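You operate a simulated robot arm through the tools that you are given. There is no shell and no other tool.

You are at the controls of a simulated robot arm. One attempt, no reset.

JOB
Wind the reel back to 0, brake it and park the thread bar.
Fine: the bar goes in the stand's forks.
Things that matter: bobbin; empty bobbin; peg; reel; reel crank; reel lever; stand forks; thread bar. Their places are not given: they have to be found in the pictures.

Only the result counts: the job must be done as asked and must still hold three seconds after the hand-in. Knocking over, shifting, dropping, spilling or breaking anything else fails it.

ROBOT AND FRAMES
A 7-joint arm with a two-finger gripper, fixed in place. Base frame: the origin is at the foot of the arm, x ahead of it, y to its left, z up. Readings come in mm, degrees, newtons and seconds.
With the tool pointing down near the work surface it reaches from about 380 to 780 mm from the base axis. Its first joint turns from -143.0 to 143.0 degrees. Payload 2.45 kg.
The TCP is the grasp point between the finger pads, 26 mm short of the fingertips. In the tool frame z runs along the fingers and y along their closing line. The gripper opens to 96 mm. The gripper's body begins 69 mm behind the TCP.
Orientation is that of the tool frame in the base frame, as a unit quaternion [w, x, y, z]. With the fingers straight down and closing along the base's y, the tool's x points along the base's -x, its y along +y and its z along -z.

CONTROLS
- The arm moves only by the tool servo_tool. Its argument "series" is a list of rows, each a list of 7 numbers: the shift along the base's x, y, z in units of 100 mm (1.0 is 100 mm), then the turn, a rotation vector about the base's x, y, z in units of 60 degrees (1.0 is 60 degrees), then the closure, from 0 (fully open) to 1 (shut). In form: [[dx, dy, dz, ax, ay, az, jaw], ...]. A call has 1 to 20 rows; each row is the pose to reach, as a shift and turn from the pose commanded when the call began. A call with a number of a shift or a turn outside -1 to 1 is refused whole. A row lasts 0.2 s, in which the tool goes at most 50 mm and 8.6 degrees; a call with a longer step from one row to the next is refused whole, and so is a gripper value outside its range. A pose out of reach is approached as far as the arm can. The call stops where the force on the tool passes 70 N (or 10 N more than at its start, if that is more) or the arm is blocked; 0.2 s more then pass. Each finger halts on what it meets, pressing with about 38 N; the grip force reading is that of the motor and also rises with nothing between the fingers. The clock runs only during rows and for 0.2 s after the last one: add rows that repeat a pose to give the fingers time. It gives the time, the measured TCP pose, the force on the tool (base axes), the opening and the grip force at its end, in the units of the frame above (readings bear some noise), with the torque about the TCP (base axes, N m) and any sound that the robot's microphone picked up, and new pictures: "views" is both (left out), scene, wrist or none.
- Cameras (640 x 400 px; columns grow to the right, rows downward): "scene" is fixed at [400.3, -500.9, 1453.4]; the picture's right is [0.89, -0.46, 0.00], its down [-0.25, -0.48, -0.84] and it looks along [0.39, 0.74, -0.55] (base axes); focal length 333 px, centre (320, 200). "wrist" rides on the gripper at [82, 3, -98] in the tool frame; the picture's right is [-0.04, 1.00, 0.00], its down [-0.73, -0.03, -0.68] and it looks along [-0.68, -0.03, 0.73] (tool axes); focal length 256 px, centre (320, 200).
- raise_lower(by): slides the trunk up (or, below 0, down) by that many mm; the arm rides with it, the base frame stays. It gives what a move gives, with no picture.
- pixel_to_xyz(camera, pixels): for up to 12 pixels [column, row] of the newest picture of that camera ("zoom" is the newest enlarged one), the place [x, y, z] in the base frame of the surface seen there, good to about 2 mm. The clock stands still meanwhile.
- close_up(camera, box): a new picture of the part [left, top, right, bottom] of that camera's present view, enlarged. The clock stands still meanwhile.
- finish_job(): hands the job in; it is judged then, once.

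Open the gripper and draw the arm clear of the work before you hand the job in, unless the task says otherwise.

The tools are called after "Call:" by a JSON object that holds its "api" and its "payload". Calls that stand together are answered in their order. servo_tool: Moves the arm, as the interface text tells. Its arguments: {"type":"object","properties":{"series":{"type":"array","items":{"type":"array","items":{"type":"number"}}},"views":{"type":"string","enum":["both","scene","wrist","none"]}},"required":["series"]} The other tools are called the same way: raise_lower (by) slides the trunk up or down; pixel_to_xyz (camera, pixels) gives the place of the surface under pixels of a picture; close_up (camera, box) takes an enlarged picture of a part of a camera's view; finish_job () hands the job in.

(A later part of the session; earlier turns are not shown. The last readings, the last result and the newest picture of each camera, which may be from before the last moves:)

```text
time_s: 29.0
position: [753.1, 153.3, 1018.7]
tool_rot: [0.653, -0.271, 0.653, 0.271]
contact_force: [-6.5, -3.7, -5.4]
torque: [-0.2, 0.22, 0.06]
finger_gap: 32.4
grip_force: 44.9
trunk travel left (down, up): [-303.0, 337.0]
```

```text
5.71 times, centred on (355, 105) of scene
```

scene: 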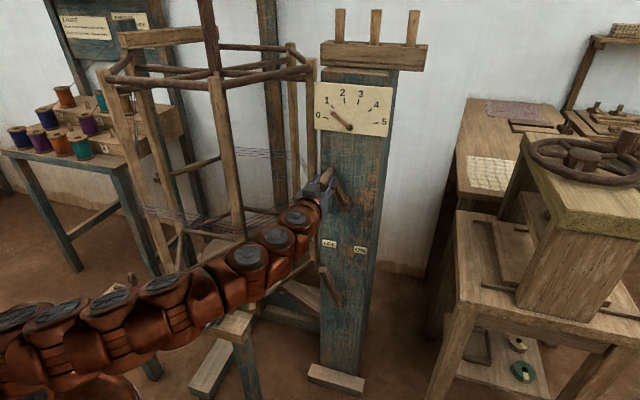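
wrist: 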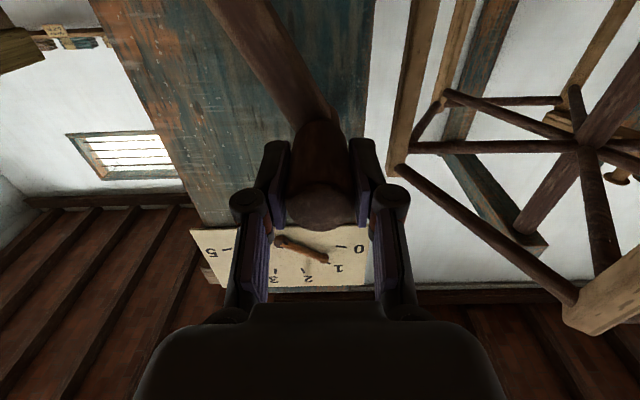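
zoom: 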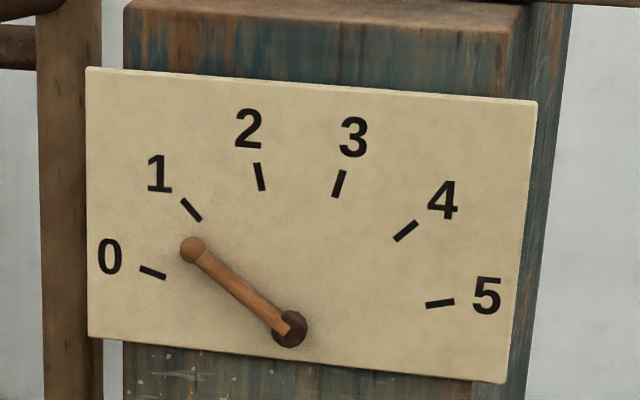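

The needle moves steadily (about one unit per turn) and forces are small. I continue from 117° to 183°.

Call:
{"api": "servo_tool", "payload": {"series": [[-0.022, 0.022, -0.017, 0, 0, 0, 0.8], [-0.064, 0.064, -0.053, 0, 0, 0, 0.8], [-0.125, 0.125, -0.115, 0, 0, 0, 0.8], [-0.189, 0.189, -0.198, 0, 0, 0, 0.8], [-0.246, 0.246, -0.292, 0, 0, 0, 0.8], [-0.294, 0.294, -0.395, 0, 0, 0, 0.8], [-0.333, 0.333, -0.505, 0, 0, 0, 0.8], [-0.362, 0.362, -0.622, 0, 0, 0, 0.8], [-0.381, 0.381, -0.742, 0, 0, 0, 0.8], [-0.389, 0.389, -0.847, 0, 0, 0, 0.8], [-0.39, 0.39, -0.918, 0, 0, 0, 0.8], [-0.389, 0.389, -0.953, 0, 0, 0, 0.8]], "views": "both"}}

Call:
{"api": "close_up", "payload": {"camera": "scene", "box": [310, 70, 400, 140]}}

```text
time_s: 31.6
position: [714.9, 190.9, 925.0]
tool_rot: [0.653, -0.271, 0.653, 0.271]
contact_force: [6.4, -4.7, -5.0]
torque: [0.56, -0.52, -0.07]
finger_gap: 32.5
grip_force: 46.0
trunk travel left (down, up): [-303.0, 337.0]
```

scene: 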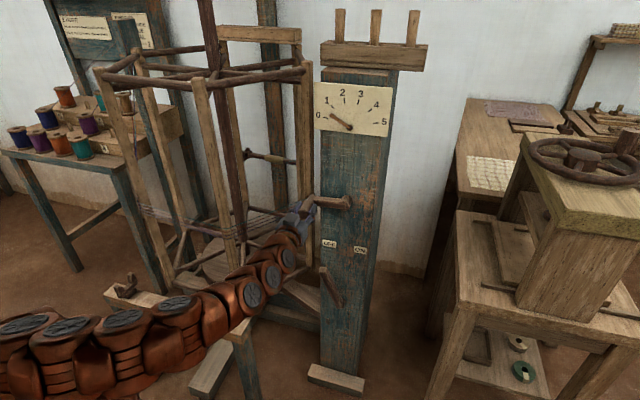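
wrist: 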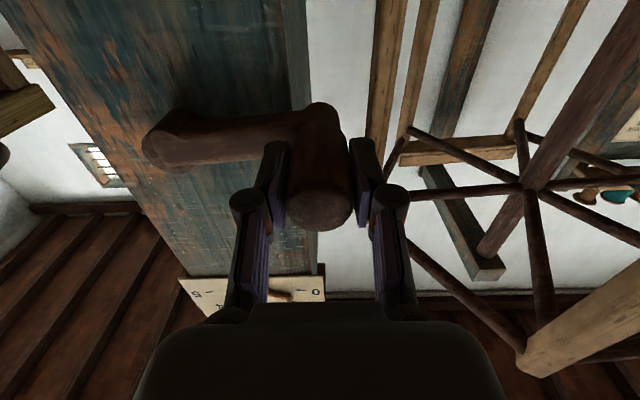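

```text
5.71 times, centred on (355, 105) of scene
```

zoom: 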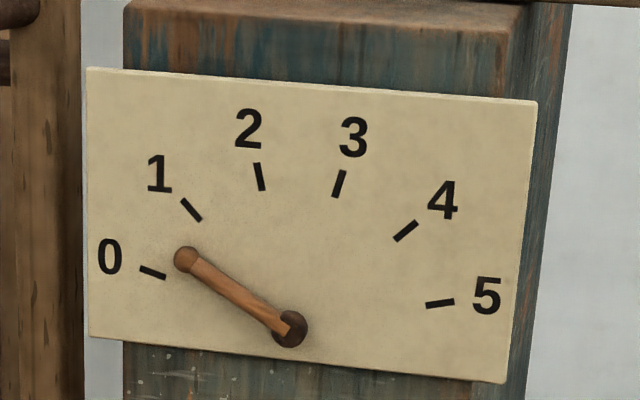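

Half a turn is done and the bar is on the far side. I continue along the lower half from 183° to 284°.

Call:
{"api": "servo_tool", "payload": {"series": [[0.002, -0.002, -0.035, 0, 0, 0, 0.8], [0.008, -0.008, -0.105, 0, 0, 0, 0.8], [0.024, -0.024, -0.208, 0, 0, 0, 0.8], [0.051, -0.051, -0.325, 0, 0, 0, 0.8], [0.089, -0.089, -0.437, 0, 0, 0, 0.8], [0.136, -0.136, -0.541, 0, 0, 0, 0.8], [0.191, -0.191, -0.636, 0, 0, 0, 0.8], [0.254, -0.254, -0.721, 0, 0, 0, 0.8], [0.325, -0.325, -0.794, 0, 0, 0, 0.8], [0.4, -0.4, -0.855, 0, 0, 0, 0.8], [0.481, -0.481, -0.902, 0, 0, 0, 0.8], [0.565, -0.565, -0.935, 0, 0, 0, 0.8], [0.651, -0.651, -0.953, 0, 0, 0, 0.8], [0.738, -0.738, -0.956, 0, 0, 0, 0.8], [0.813, -0.813, -0.947, 0, 0, 0, 0.8], [0.862, -0.862, -0.935, 0, 0, 0, 0.8], [0.886, -0.886, -0.927, 0, 0, 0, 0.8]], "views": "both"}}

Call:
{"api": "close_up", "payload": {"camera": "scene", "box": [310, 70, 400, 140]}}

```text
time_s: 35.2
position: [800.7, 104.1, 832.8]
tool_rot: [0.653, -0.271, 0.654, 0.27]
contact_force: [-0.7, 4.1, 23.8]
torque: [0.42, -0.4, 0.4]
finger_gap: 32.2
grip_force: 45.3
trunk travel left (down, up): [-303.0, 337.0]
```

scene: 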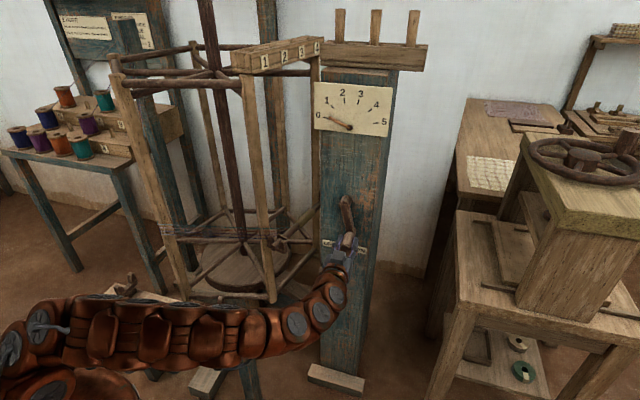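
wrist: 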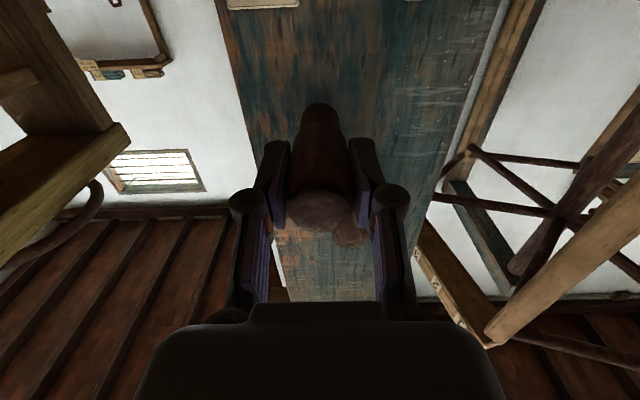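

```text
5.71 times, centred on (355, 105) of scene
```

zoom: 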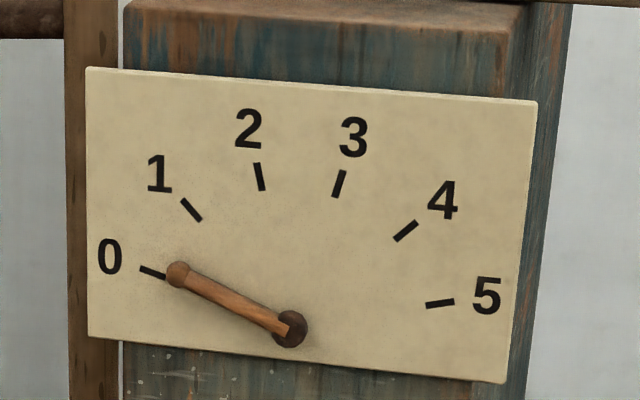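

The needle is nearly at 0 and the crank is at about 284°. I go on slowly to about 352°.

Call:
{"api": "servo_tool", "payload": {"series": [[0.024, -0.024, 0.019, 0, 0, 0, 0.8], [0.071, -0.071, 0.04, 0, 0, 0, 0.8], [0.139, -0.139, 0.081, 0, 0, 0, 0.8], [0.214, -0.214, 0.141, 0, 0, 0, 0.8], [0.284, -0.284, 0.214, 0, 0, 0, 0.8], [0.346, -0.346, 0.298, 0, 0, 0, 0.8], [0.402, -0.402, 0.392, 0, 0, 0, 0.8], [0.45, -0.45, 0.495, 0, 0, 0, 0.8], [0.486, -0.486, 0.605, 0, 0, 0, 0.8], [0.511, -0.511, 0.704, 0, 0, 0, 0.8], [0.525, -0.525, 0.789, 0, 0, 0, 0.8], [0.531, -0.531, 0.841, 0, 0, 0, 0.8], [0.531, -0.531, 0.841, 0, 0, 0, 0.8]], "views": "both"}}

Call:
{"api": "close_up", "payload": {"camera": "scene", "box": [310, 70, 400, 140]}}

```text
time_s: 38.0
position: [856.1, 49.9, 916.6]
tool_rot: [0.653, -0.27, 0.654, 0.27]
contact_force: [-0.1, 2.2, -1.1]
torque: [0.88, -0.87, -0.18]
finger_gap: 32.4
grip_force: 45.1
trunk travel left (down, up): [-303.0, 337.0]
```

scene: 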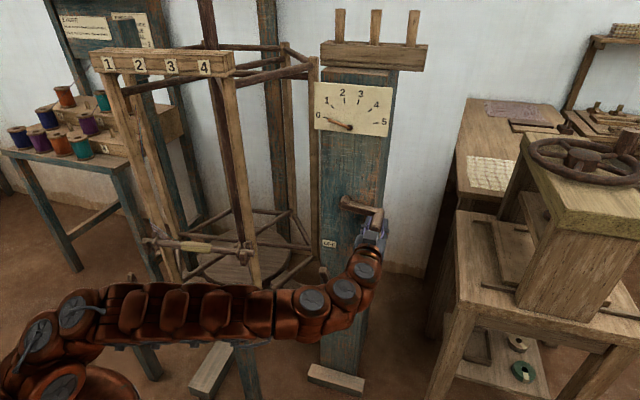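
wrist: 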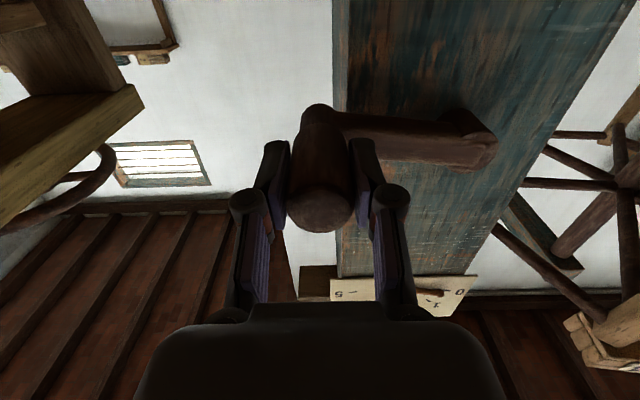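

```text
5.71 times, centred on (355, 105) of scene
```

zoom: 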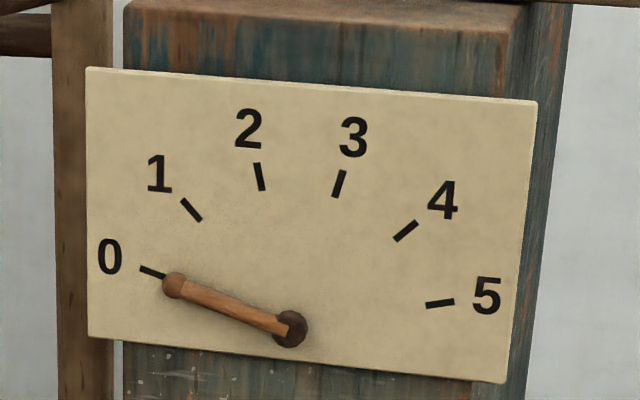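

The needle points almost at the 0 mark. I query the dial's surface points in the zoom to compute the exact reading.

Call:
{"api": "pixel_to_xyz", "payload": {"camera": "zoom", "pixels": [[290, 327], [280, 325], [174, 285], [200, 294], [230, 306], [260, 318], [110, 310], [400, 150], [140, 100], [500, 350], [153, 272], [191, 210]]}}

Call:
{"api": "close_up", "payload": {"camera": "scene", "box": [318, 98, 366, 128]}}

```text
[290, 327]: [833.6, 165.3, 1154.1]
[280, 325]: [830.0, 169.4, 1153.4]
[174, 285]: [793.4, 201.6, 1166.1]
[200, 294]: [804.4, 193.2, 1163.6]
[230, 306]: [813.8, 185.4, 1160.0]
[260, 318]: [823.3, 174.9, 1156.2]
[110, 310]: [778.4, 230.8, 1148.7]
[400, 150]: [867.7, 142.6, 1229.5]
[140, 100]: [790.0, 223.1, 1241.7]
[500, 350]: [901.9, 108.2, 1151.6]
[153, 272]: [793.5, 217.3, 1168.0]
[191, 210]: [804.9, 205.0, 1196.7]
```

```text
13.33 times, centred on (342, 113) of scene
```

zoom: 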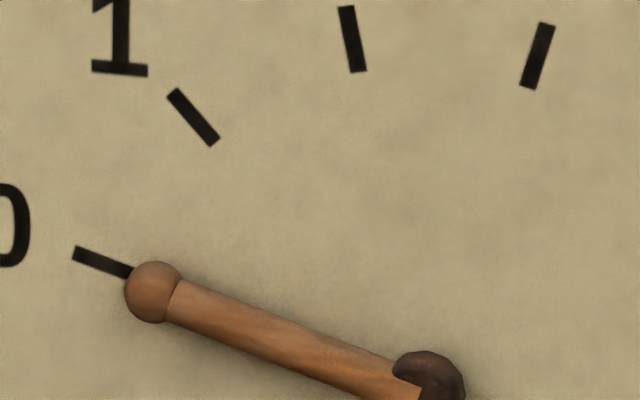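

My calculation puts the needle at about 0.02–0.03 with the crank 8° short of a full turn. I bring the handle back to exactly its starting place (+13.9 mm up) and hold.

Call:
{"api": "servo_tool", "payload": {"series": [[0.004, -0.004, 0.035, 0, 0, 0, 0.8], [0.007, -0.007, 0.075, 0, 0, 0, 0.8], [0.01, -0.01, 0.11, 0, 0, 0, 0.8], [0.011, -0.011, 0.139, 0, 0, 0, 0.8], [0.011, -0.011, 0.139, 0, 0, 0, 0.8], [0.011, -0.011, 0.139, 0, 0, 0, 0.8]], "views": "both"}}

Call:
{"api": "close_up", "payload": {"camera": "scene", "box": [318, 104, 366, 134]}}

```text
time_s: 39.4
position: [855.7, 48.9, 929.7]
tool_rot: [0.653, -0.27, 0.653, 0.271]
contact_force: [-13.6, 3.2, 0.3]
torque: [0.73, -0.72, 0.21]
finger_gap: 32.6
grip_force: 45.1
trunk travel left (down, up): [-303.0, 337.0]
```

scene: 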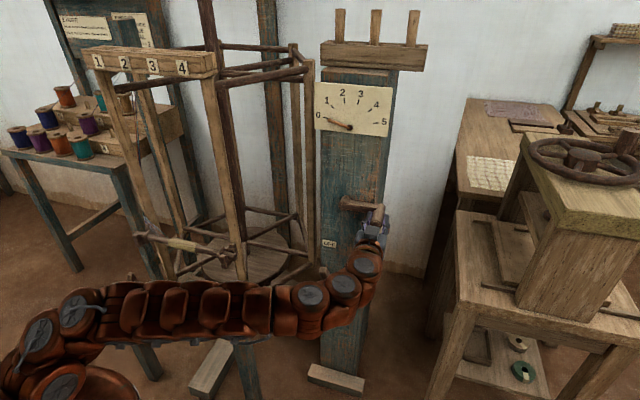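
wrist: 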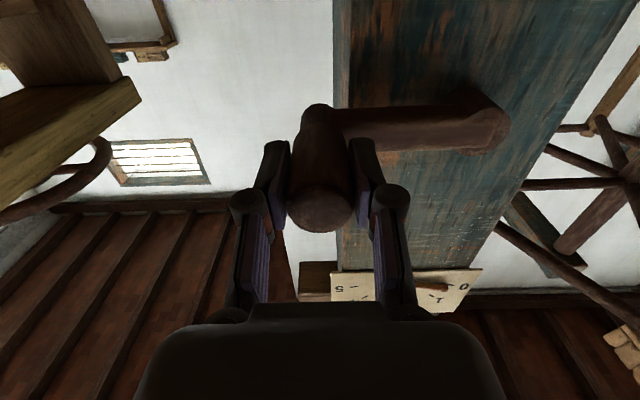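

```text
13.33 times, centred on (342, 119) of scene
```

zoom: 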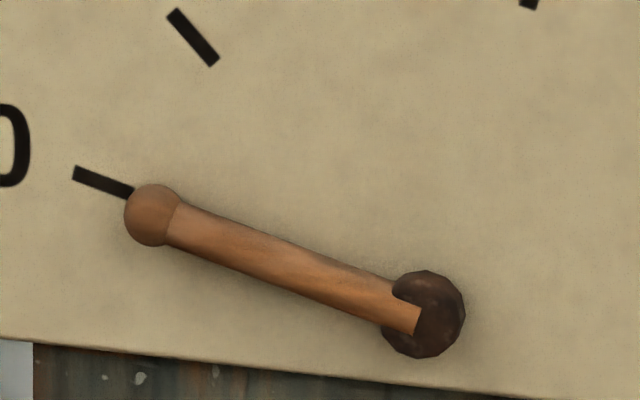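

The needle lies at the 0 mark and the reel is back in its original pose with the threads off it. I open the fingers gently and draw back along the normal.

Call:
{"api": "servo_tool", "payload": {"series": [[0, 0, 0, 0, 0, 0, 0.6], [0, 0, 0, 0, 0, 0, 0.45], [0, 0, 0, 0, 0, 0, 0.3], [0, 0, 0, 0, 0, 0, 0.3], [-0.15, -0.15, 0, 0, 0, 0, 0.3], [-0.35, -0.35, 0, 0, 0, 0, 0.3], [-0.6, -0.6, 0, 0, 0, 0, 0.3], [-0.85, -0.85, 0, 0, 0, 0, 0.3]], "views": "both"}}

Call:
{"api": "close_up", "payload": {"camera": "scene", "box": [318, 104, 366, 134]}}

Call:
{"api": "close_up", "payload": {"camera": "scene", "box": [330, 185, 400, 235]}}

```text
time_s: 41.2
position: [770.5, -34.8, 929.5]
tool_rot: [0.652, -0.271, 0.653, 0.271]
contact_force: [0.6, 1.4, 0.4]
torque: [0.05, -0.02, 0.01]
finger_gap: 67.4
grip_force: 0.0
trunk travel left (down, up): [-303.0, 337.0]
```

scene: 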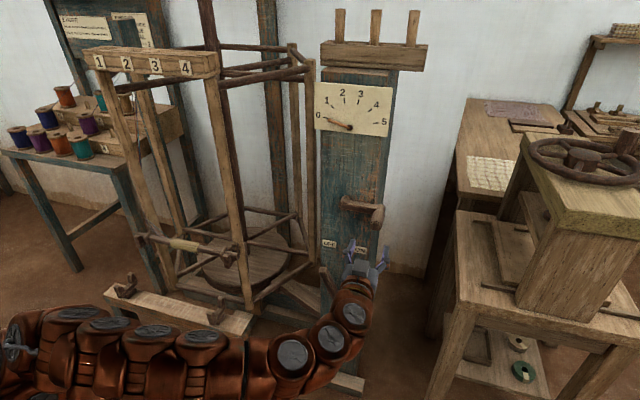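
wrist: 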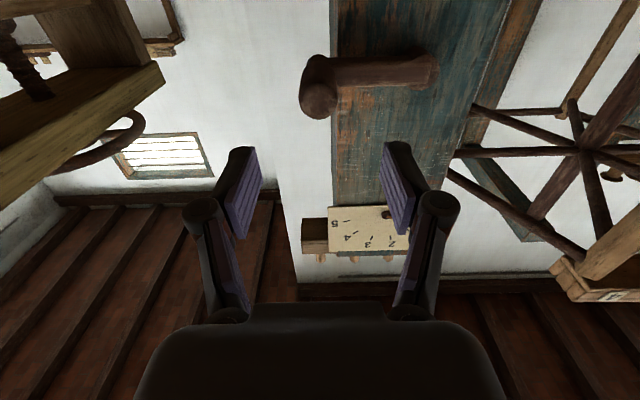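

```text
13.33 times, centred on (342, 119) of scene
```

zoom: 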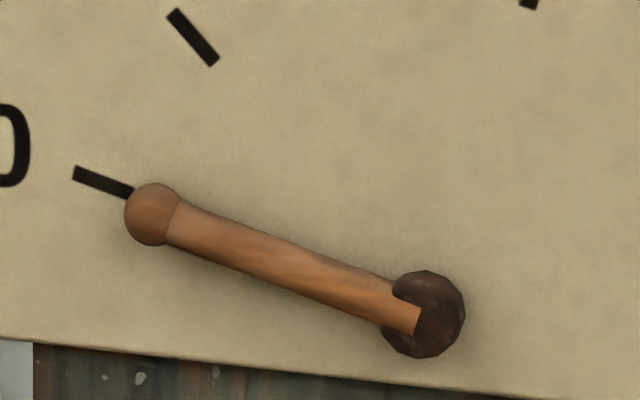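

```text
8.00 times, centred on (365, 210) of scene
```

zoom: 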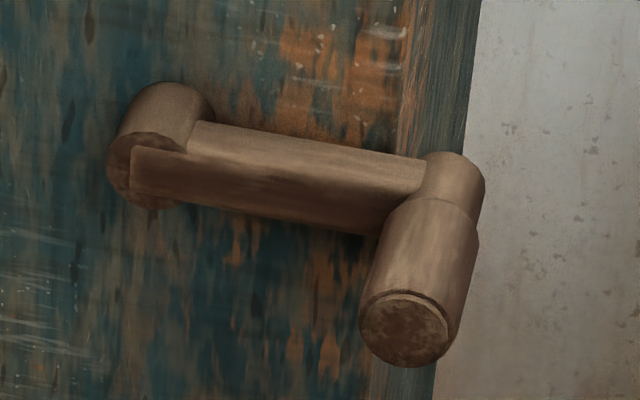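

The reel stayed put and the reading remains 0. Next I close the fingers and go to the left side of the lever (u≈380) for pushing it back to ON.

Call:
{"api": "servo_tool", "payload": {"series": [[-0.15, 0.2, 0, 0, 0, 0, 0.6], [-0.3, 0.4, 0, 0, 0, 0, 1], [-0.45, 0.6, 0, 0, 0, 0, 1], [-0.6, 0.8, 0, 0, 0, 0, 1], [-0.75, 1.0, 0, 0, 0, 0, 1]], "views": "none"}}

Call:
{"api": "servo_tool", "payload": {"series": [[-0.1, 0.15, 0, 0, 0, 0, 1], [-0.2, 0.35, 0, 0, 0, 0, 1], [-0.3, 0.5, 0, 0, 0, 0, 1], [-0.31, 0.62, 0, 0, 0, 0, 1]], "views": "none"}}

Call:
{"api": "raise_lower", "payload": {"by": -253}}

Call:
{"api": "servo_tool", "payload": {"series": [[0, 0, 0, 0, 0, 0, 1]], "views": "both"}}

```text
time_s: 42.4
position: [696.3, 63.5, 931.4]
tool_rot: [0.653, -0.271, 0.653, 0.27]
contact_force: [0.2, -0.6, -0.7]
torque: [0.01, 0.03, 0.01]
finger_gap: 0.2
grip_force: 28.6
trunk travel left (down, up): [-303.0, 337.0]
```

```text
time_s: 43.4
position: [664.5, 125.4, 929.4]
tool_rot: [0.653, -0.271, 0.653, 0.27]
contact_force: [0.7, -0.2, 0.7]
torque: [0.03, -0.01, 0.0]
finger_gap: 0.0
grip_force: 28.5
trunk travel left (down, up): [-303.0, 337.0]
```

```text
time_s: 46.0
position: [665.8, 126.3, 677.2]
tool_rot: [0.653, -0.271, 0.654, 0.27]
contact_force: [-0.5, -0.9, 1.2]
torque: [0.02, -0.02, -0.04]
finger_gap: 0.0
grip_force: 28.5
trunk travel left (down, up): [-50.0, 590.0]
```

```text
time_s: 46.4
position: [664.8, 126.5, 677.0]
tool_rot: [0.653, -0.271, 0.654, 0.27]
contact_force: [0.0, -0.1, 0.2]
torque: [-0.03, 0.01, -0.01]
finger_gap: 0.0
grip_force: 28.9
trunk travel left (down, up): [-50.0, 590.0]
```

scene: 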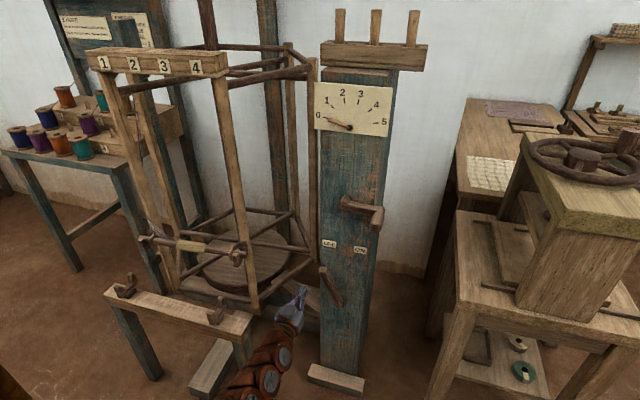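
wrist: 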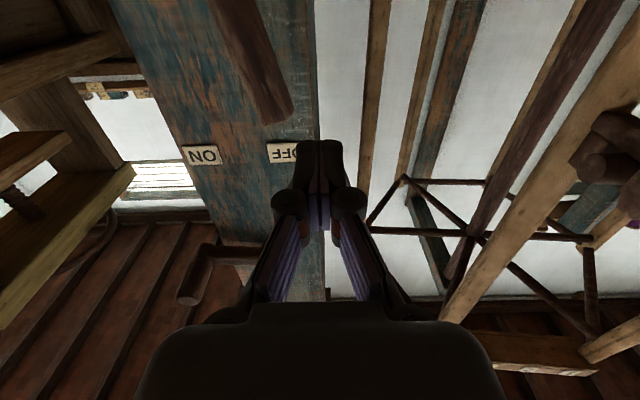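

The reel has crept a little since release (beam "1" moved from col 99 to 104). I check the crank and needle now (the clock stands still).

Call:
{"api": "close_up", "payload": {"camera": "scene", "box": [318, 104, 366, 134]}}

Call:
{"api": "close_up", "payload": {"camera": "scene", "box": [330, 185, 400, 235]}}

Call:
{"api": "pixel_to_xyz", "payload": {"camera": "scene", "pixels": [[375.5, 228], [376, 225.5], [371.5, 227.5], [379.5, 228.5], [343, 206.3]]}}

```text
13.33 times, centred on (342, 119) of scene
```

zoom: 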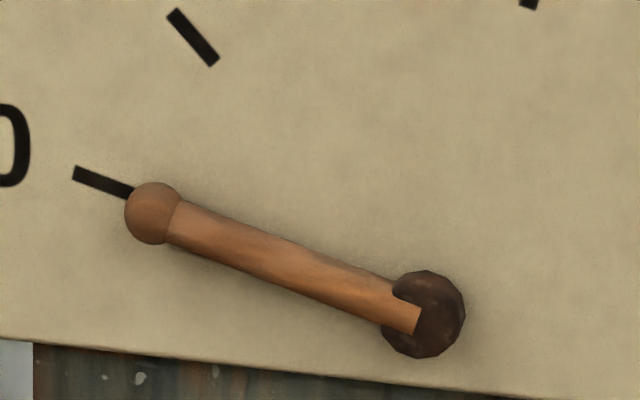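

```text
8.00 times, centred on (365, 210) of scene
```

zoom: 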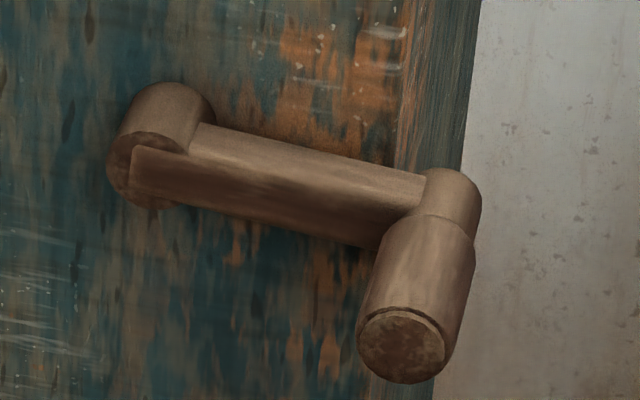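

```text
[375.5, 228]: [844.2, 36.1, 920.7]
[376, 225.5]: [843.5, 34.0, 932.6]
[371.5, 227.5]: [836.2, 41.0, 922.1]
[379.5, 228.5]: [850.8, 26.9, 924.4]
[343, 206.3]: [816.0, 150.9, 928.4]
```

The crank has crept about 4° (≈0.012 turn) under its own weight. I promptly advance beside the lever and push it to ON.

Call:
{"api": "servo_tool", "payload": {"series": [[0.3, 0.3, 0, 0, 0, 0, 1], [0.55, 0.55, 0, 0, 0, 0, 1], [0.707, 0.707, 0, 0, 0, 0, 1], [0.9, 0.51, 0, 0, 0, 0, 1], [0.99, 0.42, 0, 0, 0, 0, 1]], "views": "none"}}

Call:
{"api": "servo_tool", "payload": {"series": [[0.12, -0.12, 0, 0, 0, 0, 1], [0.24, -0.24, 0, 0, 0, 0, 1], [0.36, -0.36, 0, 0, 0, 0, 1], [0.46, -0.46, 0, 0, 0, 0, 1], [0.51, -0.51, 0, 0, 0, 0, 1]], "views": "both"}}

```text
time_s: 47.6
position: [764.8, 168.4, 677.0]
tool_rot: [0.653, -0.27, 0.653, 0.27]
contact_force: [-1.0, -0.5, 0.2]
torque: [-0.01, 0.0, 0.01]
finger_gap: 0.0
grip_force: 28.3
trunk travel left (down, up): [-50.0, 590.0]
```

```text
time_s: 48.8
position: [813.7, 119.1, 677.3]
tool_rot: [0.653, -0.272, 0.653, 0.272]
contact_force: [-10.7, 4.1, 1.0]
torque: [0.06, 0.12, 0.0]
finger_gap: 0.0
grip_force: 28.5
trunk travel left (down, up): [-50.0, 590.0]
```

scene: 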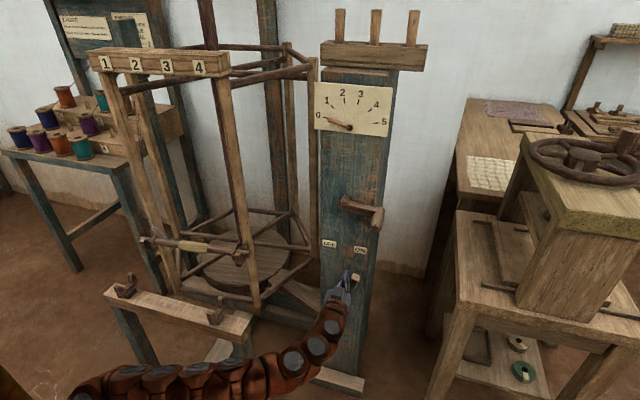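
wrist: 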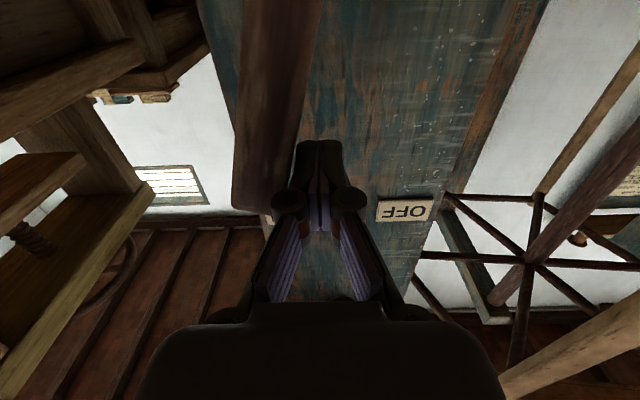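

The lever is close to ON (355,277) with 11 N resisting. I push a few millimetres more to seat it at its stop.

Call:
{"api": "servo_tool", "payload": {"series": [[0.02, -0.02, 0, 0, 0, 0, 1], [0.04, -0.04, 0, 0, 0, 0, 1], [0.06, -0.06, 0, 0, 0, 0, 1]], "views": "scene"}}

Call:
{"api": "close_up", "payload": {"camera": "scene", "box": [318, 235, 382, 320]}}

Call:
{"api": "close_up", "payload": {"camera": "scene", "box": [330, 185, 400, 235]}}

Call:
{"api": "close_up", "payload": {"camera": "scene", "box": [318, 104, 366, 134]}}

```text
time_s: 49.6
position: [817.2, 120.5, 678.3]
tool_rot: [0.65, -0.277, 0.651, 0.277]
contact_force: [-30.8, 12.7, 9.9]
torque: [0.08, 0.18, 0.0]
finger_gap: 0.1
grip_force: 28.2
trunk travel left (down, up): [-50.0, 590.0]
stopped in row 3: the force on the tool passed its limit at 74 N (the readings are from after the stop); the commanded pose is now the measured one
```

scene: 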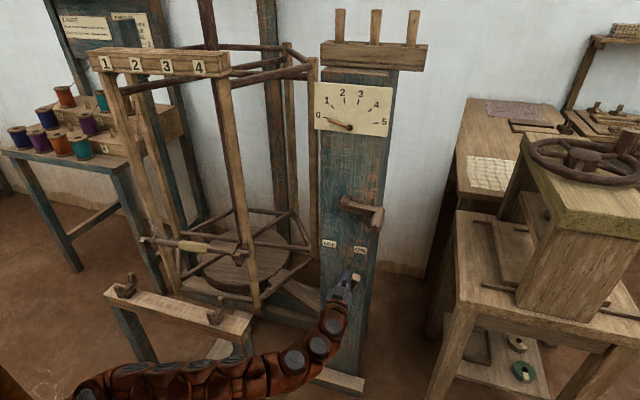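

```text
4.71 times, centred on (350, 278) of scene
```

zoom: 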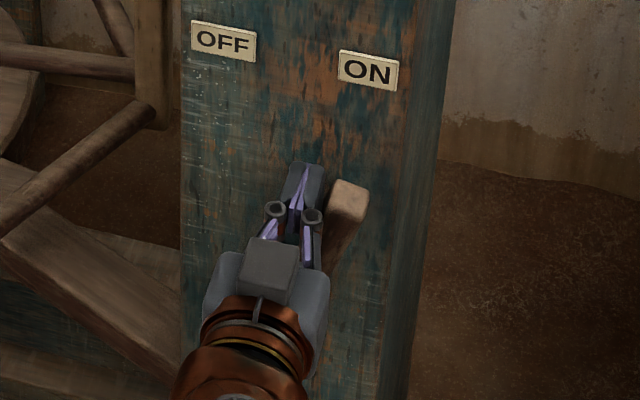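

```text
8.00 times, centred on (365, 210) of scene
```

zoom: 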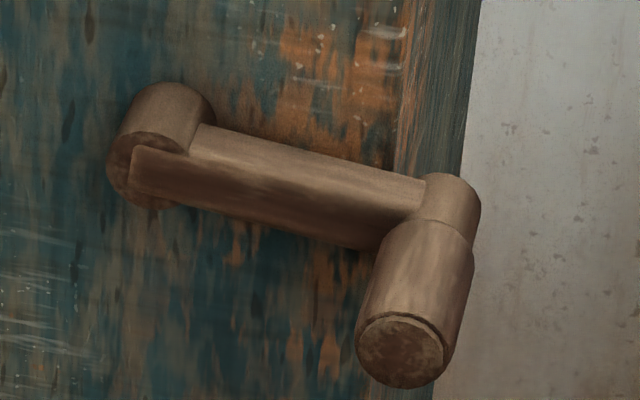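

```text
13.33 times, centred on (342, 119) of scene
```

zoom: 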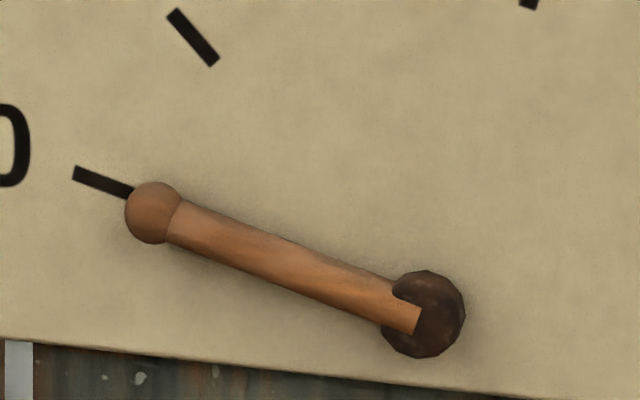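

The lever is hard against its ON stop, and the reading is about 0.015 (needle on the 0 mark). I back off and retreat, then check that lever and reel hold.

Call:
{"api": "servo_tool", "payload": {"series": [[-0.07, 0.07, 0, 0, 0, 0, 1], [-0.16, 0.16, 0, 0, 0, 0, 1], [-0.4, -0.08, 0, 0, 0, 0, 1], [-0.65, -0.33, 0, 0, 0, 0, 1], [-0.9, -0.58, 0, 0, 0, 0, 1], [-0.95, -0.83, 0, 0, 0, 0, 1]], "views": "both"}}

Call:
{"api": "close_up", "payload": {"camera": "scene", "box": [318, 235, 382, 320]}}

Call:
{"api": "close_up", "payload": {"camera": "scene", "box": [330, 185, 400, 235]}}

```text
time_s: 51.0
position: [724.1, 35.0, 676.3]
tool_rot: [0.651, -0.275, 0.652, 0.275]
contact_force: [0.3, -0.7, 0.4]
torque: [0.02, 0.02, -0.01]
finger_gap: 0.0
grip_force: 28.9
trunk travel left (down, up): [-50.0, 590.0]
```

scene: 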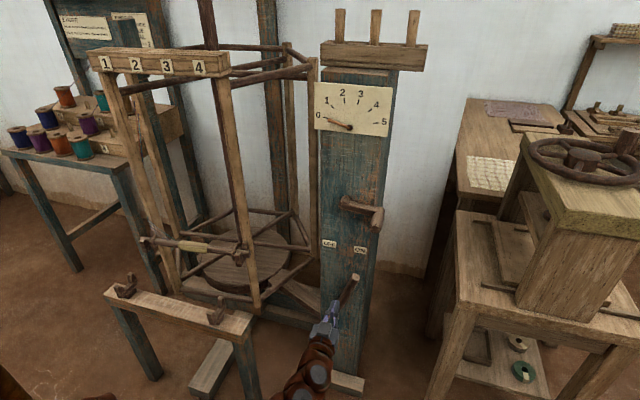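
wrist: 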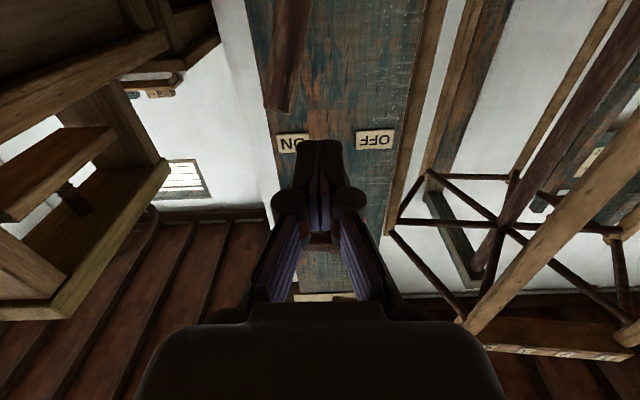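

```text
4.71 times, centred on (350, 278) of scene
```

zoom: 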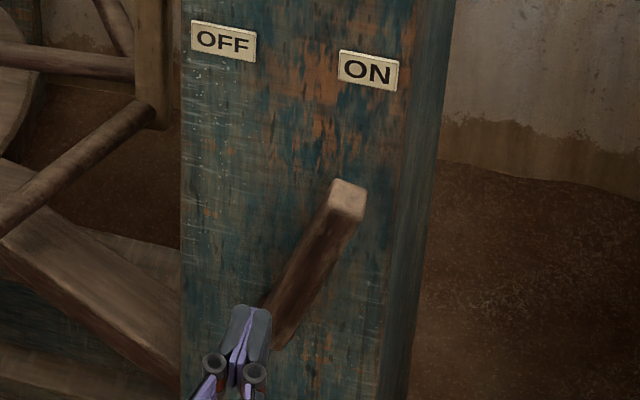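

```text
8.00 times, centred on (365, 210) of scene
```

zoom: 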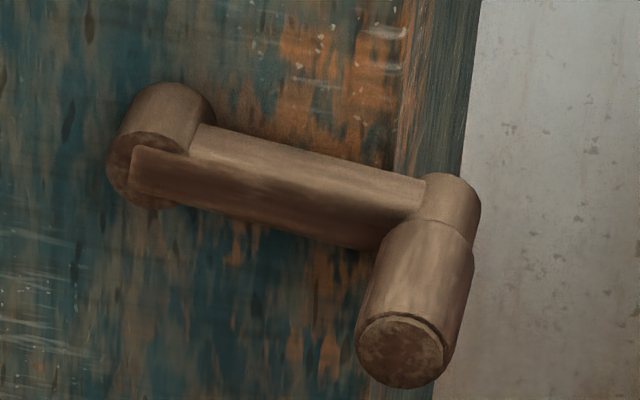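

The lever stays at ON and the crank is held. Now I look at the bar, its forks and the threads in their present state.

Call:
{"api": "close_up", "payload": {"camera": "scene", "box": [120, 215, 280, 315]}}

Call:
{"api": "close_up", "payload": {"camera": "scene", "box": [70, 30, 270, 155]}}

Call:
{"api": "pixel_to_xyz", "payload": {"camera": "scene", "pixels": [[143, 239], [150, 240], [160, 242], [170, 244], [180, 246], [190, 248], [200, 249], [210, 252], [220, 254], [230, 256], [240, 257], [245, 259]]}}

```text
4.00 times, centred on (200, 265) of scene
```

zoom: 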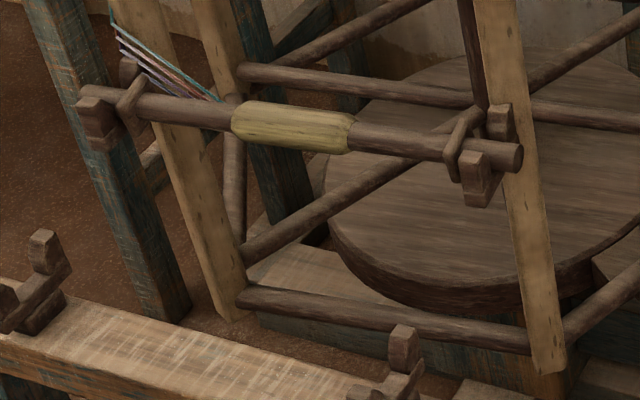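

```text
3.20 times, centred on (170, 92) of scene
```

zoom: 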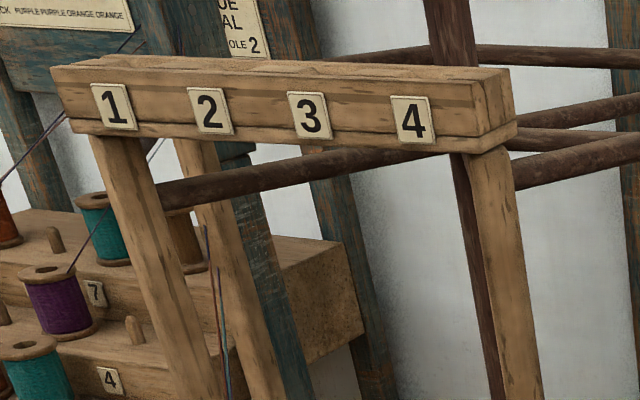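

```text
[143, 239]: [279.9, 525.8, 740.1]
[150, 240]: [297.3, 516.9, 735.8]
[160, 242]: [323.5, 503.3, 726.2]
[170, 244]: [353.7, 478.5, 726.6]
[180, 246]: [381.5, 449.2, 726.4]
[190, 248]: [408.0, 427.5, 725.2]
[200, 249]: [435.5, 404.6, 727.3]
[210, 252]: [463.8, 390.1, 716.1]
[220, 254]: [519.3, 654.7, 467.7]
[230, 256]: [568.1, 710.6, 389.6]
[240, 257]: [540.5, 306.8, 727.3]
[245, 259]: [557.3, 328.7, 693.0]
```

Reel done and braked. Now for the bar: it runs from (280,526) to (540,307) at about -40°, axis z≈715. I draw back from the post and start tilting the tool down again, opening the fingers.

Call:
{"api": "servo_tool", "payload": {"series": [[-0.2, -0.12, 0, 0, 0, 0, 1], [-0.4, -0.24, 0.05, -0.08, 0.08, 0, 0.8], [-0.55, -0.36, 0.1, -0.16, 0.16, 0, 0.6], [-0.7, -0.48, 0.2, -0.24, 0.24, 0, 0.4], [-0.85, -0.6, 0.3, -0.32, 0.32, 0, 0.2], [-0.95, -0.7, 0.4, -0.4, 0.4, 0, 0], [-1.0, -0.75, 0.5, -0.48, 0.48, 0, 0], [-1.0, -0.75, 0.5, -0.53, 0.53, 0, 0]], "views": "scene"}}

Call:
{"api": "raise_lower", "payload": {"by": 200}}

Call:
{"api": "servo_tool", "payload": {"series": [[-0.05, 0, 0, -0.08, 0.08, 0, 0], [-0.1, 0, 0, -0.16, 0.16, 0, 0], [-0.15, 0, 0, -0.24, 0.24, 0, 0], [-0.2, 0, 0, -0.32, 0.32, 0, 0], [-0.25, 0, 0, -0.4, 0.4, 0, 0], [-0.3, 0, 0, -0.48, 0.48, 0, 0], [-0.3, 0, 0, -0.53, 0.53, 0, 0]], "views": "both"}}

```text
time_s: 52.8
position: [624.7, -43.0, 726.7]
tool_rot: [0.35, -0.354, 0.854, 0.15]
contact_force: [-0.8, -0.3, -0.2]
torque: [-0.01, 0.0, -0.02]
finger_gap: 95.9
grip_force: 0.0
trunk travel left (down, up): [-50.0, 590.0]
```

scene: 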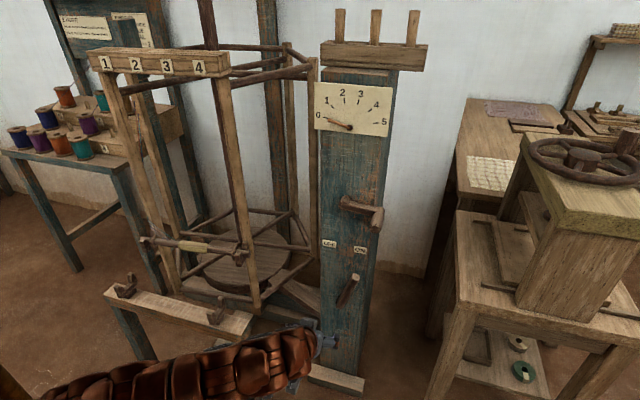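

```text
time_s: 55.0
position: [625.0, -41.0, 925.3]
tool_rot: [0.351, -0.355, 0.853, 0.151]
contact_force: [-0.3, -0.1, 0.3]
torque: [0.02, 0.02, 0.0]
finger_gap: 95.9
grip_force: 0.1
trunk travel left (down, up): [-250.0, 390.0]
```

```text
time_s: 56.6
position: [591.5, -39.6, 909.8]
tool_rot: [0.02, -0.381, 0.924, 0.015]
contact_force: [0.3, 0.7, -1.0]
torque: [-0.02, 0.03, -0.01]
finger_gap: 95.8
grip_force: 0.1
out of reach, approached as far as the arm can: row 6, 7
trunk travel left (down, up): [-250.0, 390.0]
```

scene: 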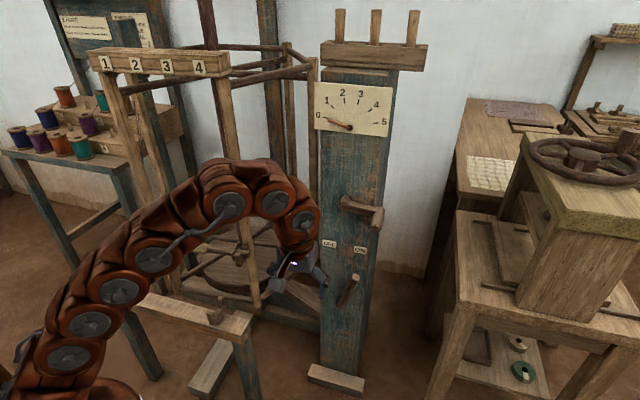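
wrist: 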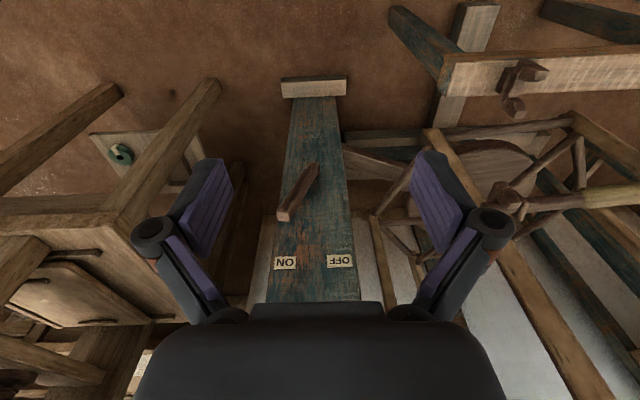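

The arm is at its highest reach here (z≈910). I lower by 60 mm, yaw the tool back and swing toward the bar side.

Call:
{"api": "servo_tool", "payload": {"series": [[0, 0, -0.3, 0, 0, -0.08, 0], [-0.1, 0.1, -0.6, 0, 0, -0.18, 0], [-0.2, 0.3, -0.6, 0, 0, -0.3, 0], [-0.3, 0.5, -0.6, 0, 0, -0.42, 0], [-0.4, 0.7, -0.6, 0, 0, -0.54, 0], [-0.5, 0.85, -0.6, 0, 0, -0.66, 0], [-0.55, 1.0, -0.6, 0, 0, -0.75, 0]], "views": "both"}}

```text
time_s: 58.2
position: [536.5, 61.8, 849.3]
tool_rot: [-0.001, 0.002, 1.0, 0.005]
contact_force: [0.0, 0.5, -0.7]
torque: [0.02, -0.01, -0.03]
finger_gap: 96.2
grip_force: 0.0
trunk travel left (down, up): [-250.0, 390.0]
```

scene: 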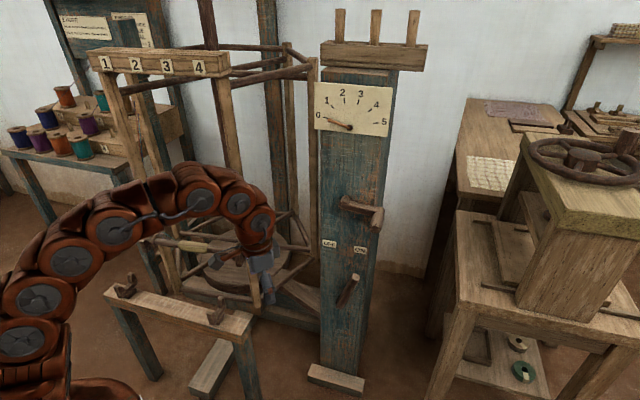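
wrist: 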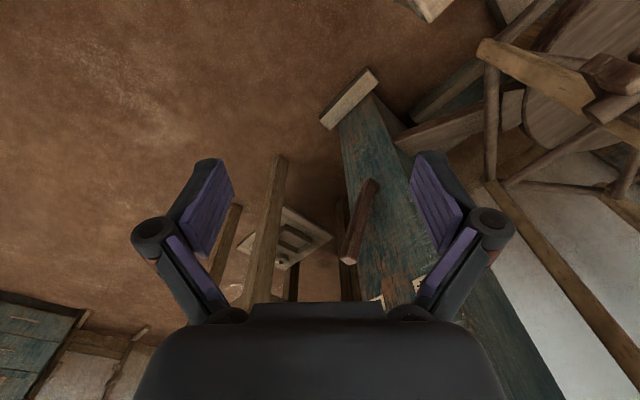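

Orientation is straight down again. I check the arm's height above the tool against the reel's top beam before swinging over to the bar.

Call:
{"api": "pixel_to_xyz", "payload": {"camera": "scene", "pixels": [[200, 168], [230, 180], [265, 215], [250, 250], [115, 195], [160, 62], [220, 65], [105, 62], [160, 75], [225, 80], [100, 50], [212, 52]]}}

```text
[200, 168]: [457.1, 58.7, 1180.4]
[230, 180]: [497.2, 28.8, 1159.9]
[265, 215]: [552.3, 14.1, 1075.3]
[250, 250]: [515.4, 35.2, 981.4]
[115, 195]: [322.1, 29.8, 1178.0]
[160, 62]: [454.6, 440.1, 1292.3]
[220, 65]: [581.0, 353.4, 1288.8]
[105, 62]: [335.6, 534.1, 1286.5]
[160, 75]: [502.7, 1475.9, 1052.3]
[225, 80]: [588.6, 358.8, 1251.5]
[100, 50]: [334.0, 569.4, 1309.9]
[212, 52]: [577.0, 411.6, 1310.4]
```

The arm's top (z≈1180) stays under the beam's lower edge (≈1260) at this height. I swing toward the bar with a -40° yaw at z≈849.

Call:
{"api": "servo_tool", "payload": {"series": [[-0.08, 0.17, 0, 0, 0, -0.111, 0], [-0.16, 0.34, 0, 0, 0, -0.222, 0], [-0.24, 0.51, 0, 0, 0, -0.333, 0], [-0.32, 0.68, 0, 0, 0, -0.444, 0], [-0.4, 0.85, 0, 0, 0, -0.555, 0], [-0.45, 1.0, 0, 0, 0, -0.667, 0]], "views": "none"}}

Call:
{"api": "servo_tool", "payload": {"series": [[-0.13, 0.35, 0, 0, 0, 0, 0], [-0.26, 0.7, 0, 0, 0, 0, 0], [-0.4, 1.0, 0, 0, 0, 0, 0]], "views": "both"}}

```text
time_s: 59.6
position: [491.1, 160.7, 849.3]
tool_rot: [0.001, 0.344, 0.939, 0.006]
contact_force: [-0.7, 0.5, -0.6]
torque: [-0.01, -0.02, -0.02]
finger_gap: 96.1
grip_force: 0.0
trunk travel left (down, up): [-250.0, 390.0]
```

```text
time_s: 60.4
position: [452.0, 261.4, 847.7]
tool_rot: [0.001, 0.344, 0.939, 0.005]
contact_force: [-0.5, 0.1, 0.1]
torque: [0.0, -0.01, -0.01]
finger_gap: 96.0
grip_force: 0.1
trunk travel left (down, up): [-250.0, 390.0]
```

scene: 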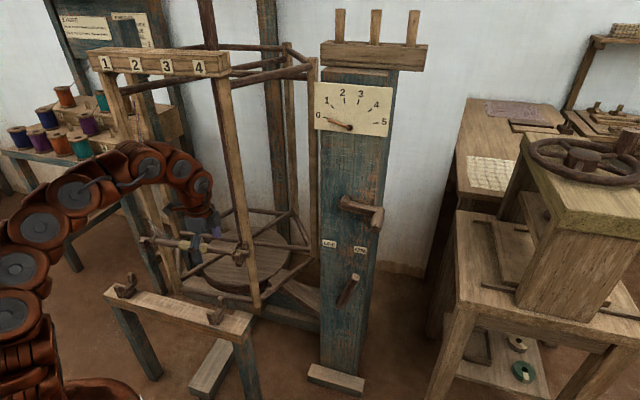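
wrist: 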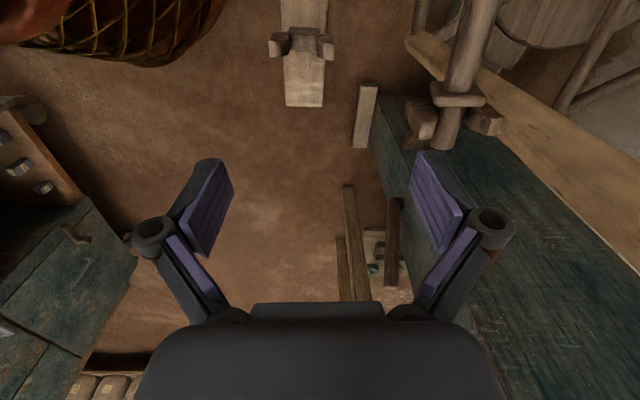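

The wrist camera sees the stand's right fork (300,45) and the reel's right fork with the bar end (455,110). I zoom in and measure both.

Call:
{"api": "close_up", "payload": {"camera": "wrist", "box": [390, 0, 550, 160]}}

Call:
{"api": "close_up", "payload": {"camera": "wrist", "box": [250, 0, 370, 120]}}

Call:
{"api": "pixel_to_xyz", "payload": {"camera": "wrist", "pixels": [[280, 45], [300, 40], [326, 47], [292, 38], [314, 40], [445, 135], [455, 100], [470, 50], [420, 125], [485, 120], [440, 95], [475, 100]]}}

```text
2.50 times, centred on (470, 80) of wrist
```

zoom: 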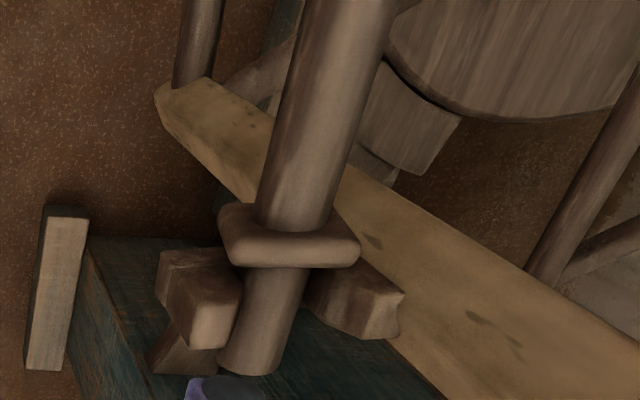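

```text
3.33 times, centred on (310, 60) of wrist
```

zoom: 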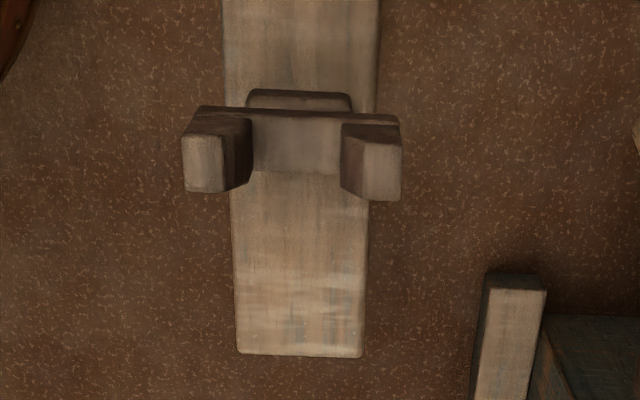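

```text
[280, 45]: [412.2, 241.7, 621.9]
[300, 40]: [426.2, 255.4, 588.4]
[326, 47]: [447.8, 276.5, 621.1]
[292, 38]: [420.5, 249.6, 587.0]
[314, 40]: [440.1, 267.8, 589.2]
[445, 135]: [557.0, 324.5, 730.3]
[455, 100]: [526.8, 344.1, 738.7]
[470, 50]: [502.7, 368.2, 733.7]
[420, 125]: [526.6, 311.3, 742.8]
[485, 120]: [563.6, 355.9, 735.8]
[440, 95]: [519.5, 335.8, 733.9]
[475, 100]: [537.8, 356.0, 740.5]
```

The bar's top is at z≈734 and the stand saddle at z≈588; bar centre should be near (426,434). I move over it at this height and look.

Call:
{"api": "servo_tool", "payload": {"series": [[-0.07, 0.4, 0, 0, 0, 0, 0], [-0.14, 0.8, 0, 0, 0, 0, 0], [-0.18, 1.0, 0, 0, 0, 0, 0]], "views": "none"}}

Call:
{"api": "servo_tool", "payload": {"series": [[-0.04, 0.35, 0, 0, 0, 0, 0], [-0.08, 0.6, 0, 0, 0, 0, 0], [-0.08, 0.72, 0, 0, 0, 0, 0]], "views": "both"}}

```text
time_s: 61.2
position: [431.5, 361.2, 849.8]
tool_rot: [0.003, 0.343, 0.939, 0.006]
contact_force: [-0.6, 0.9, 0.2]
torque: [0.04, 0.02, -0.02]
finger_gap: 95.9
grip_force: 0.1
trunk travel left (down, up): [-250.0, 390.0]
```

```text
time_s: 62.0
position: [425.7, 433.7, 849.2]
tool_rot: [0.001, 0.343, 0.939, 0.006]
contact_force: [0.6, -0.7, 0.0]
torque: [-0.01, 0.01, 0.02]
finger_gap: 96.1
grip_force: 0.0
trunk travel left (down, up): [-250.0, 390.0]
```

scene: 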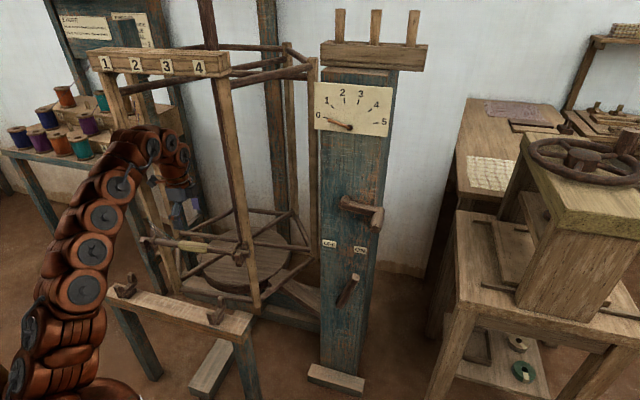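
wrist: 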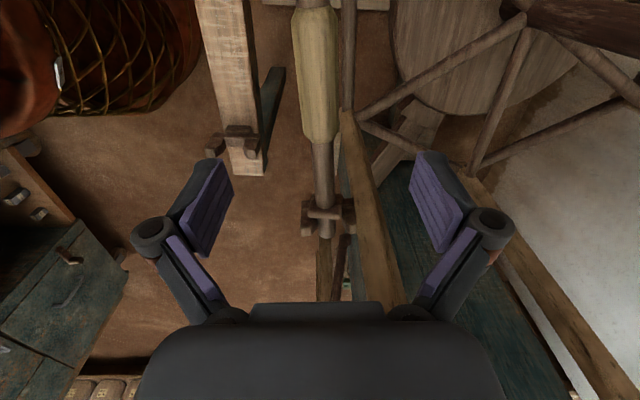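

The yellow grip is right below, between the fingers in the wrist view (312–325 col). I measure points along its top for exact position and angle.

Call:
{"api": "pixel_to_xyz", "payload": {"camera": "wrist", "pixels": [[313, 12], [316, 40], [317, 70], [318, 100], [320, 130], [322, 160], [324, 185], [326, 232], [300, 70], [334, 70], [305, 120], [335, 120]]}}

Call:
{"api": "pixel_to_xyz", "payload": {"camera": "wrist", "pixels": [[215, 145], [237, 130], [257, 142], [228, 132], [246, 133], [240, 160], [309, 215], [345, 215], [322, 212], [311, 160], [333, 160], [318, 5]]}}

Call:
{"api": "close_up", "payload": {"camera": "wrist", "box": [190, 0, 390, 250]}}

```text
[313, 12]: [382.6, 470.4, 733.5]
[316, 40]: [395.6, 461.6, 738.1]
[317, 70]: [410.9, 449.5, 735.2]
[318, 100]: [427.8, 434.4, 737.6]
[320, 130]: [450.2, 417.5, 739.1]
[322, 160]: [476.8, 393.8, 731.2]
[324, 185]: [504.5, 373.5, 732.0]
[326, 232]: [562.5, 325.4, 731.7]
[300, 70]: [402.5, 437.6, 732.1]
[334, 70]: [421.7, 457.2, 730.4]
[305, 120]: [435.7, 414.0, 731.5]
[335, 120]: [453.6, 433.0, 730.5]
```

```text
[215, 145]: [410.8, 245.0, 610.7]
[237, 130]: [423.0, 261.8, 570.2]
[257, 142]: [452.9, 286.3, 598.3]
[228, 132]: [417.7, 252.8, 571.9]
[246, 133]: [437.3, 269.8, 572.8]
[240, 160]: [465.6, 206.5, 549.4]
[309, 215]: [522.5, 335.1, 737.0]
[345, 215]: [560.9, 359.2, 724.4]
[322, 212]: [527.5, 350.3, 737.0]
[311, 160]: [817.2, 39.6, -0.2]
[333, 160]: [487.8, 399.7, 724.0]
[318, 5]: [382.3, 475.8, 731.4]
```

```text
1.60 times, centred on (290, 125) of wrist
```

zoom: 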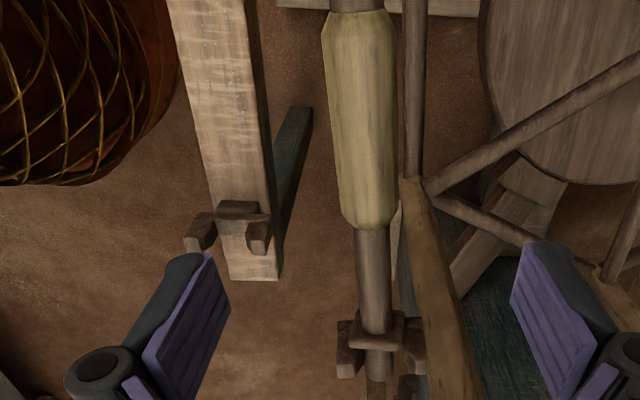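

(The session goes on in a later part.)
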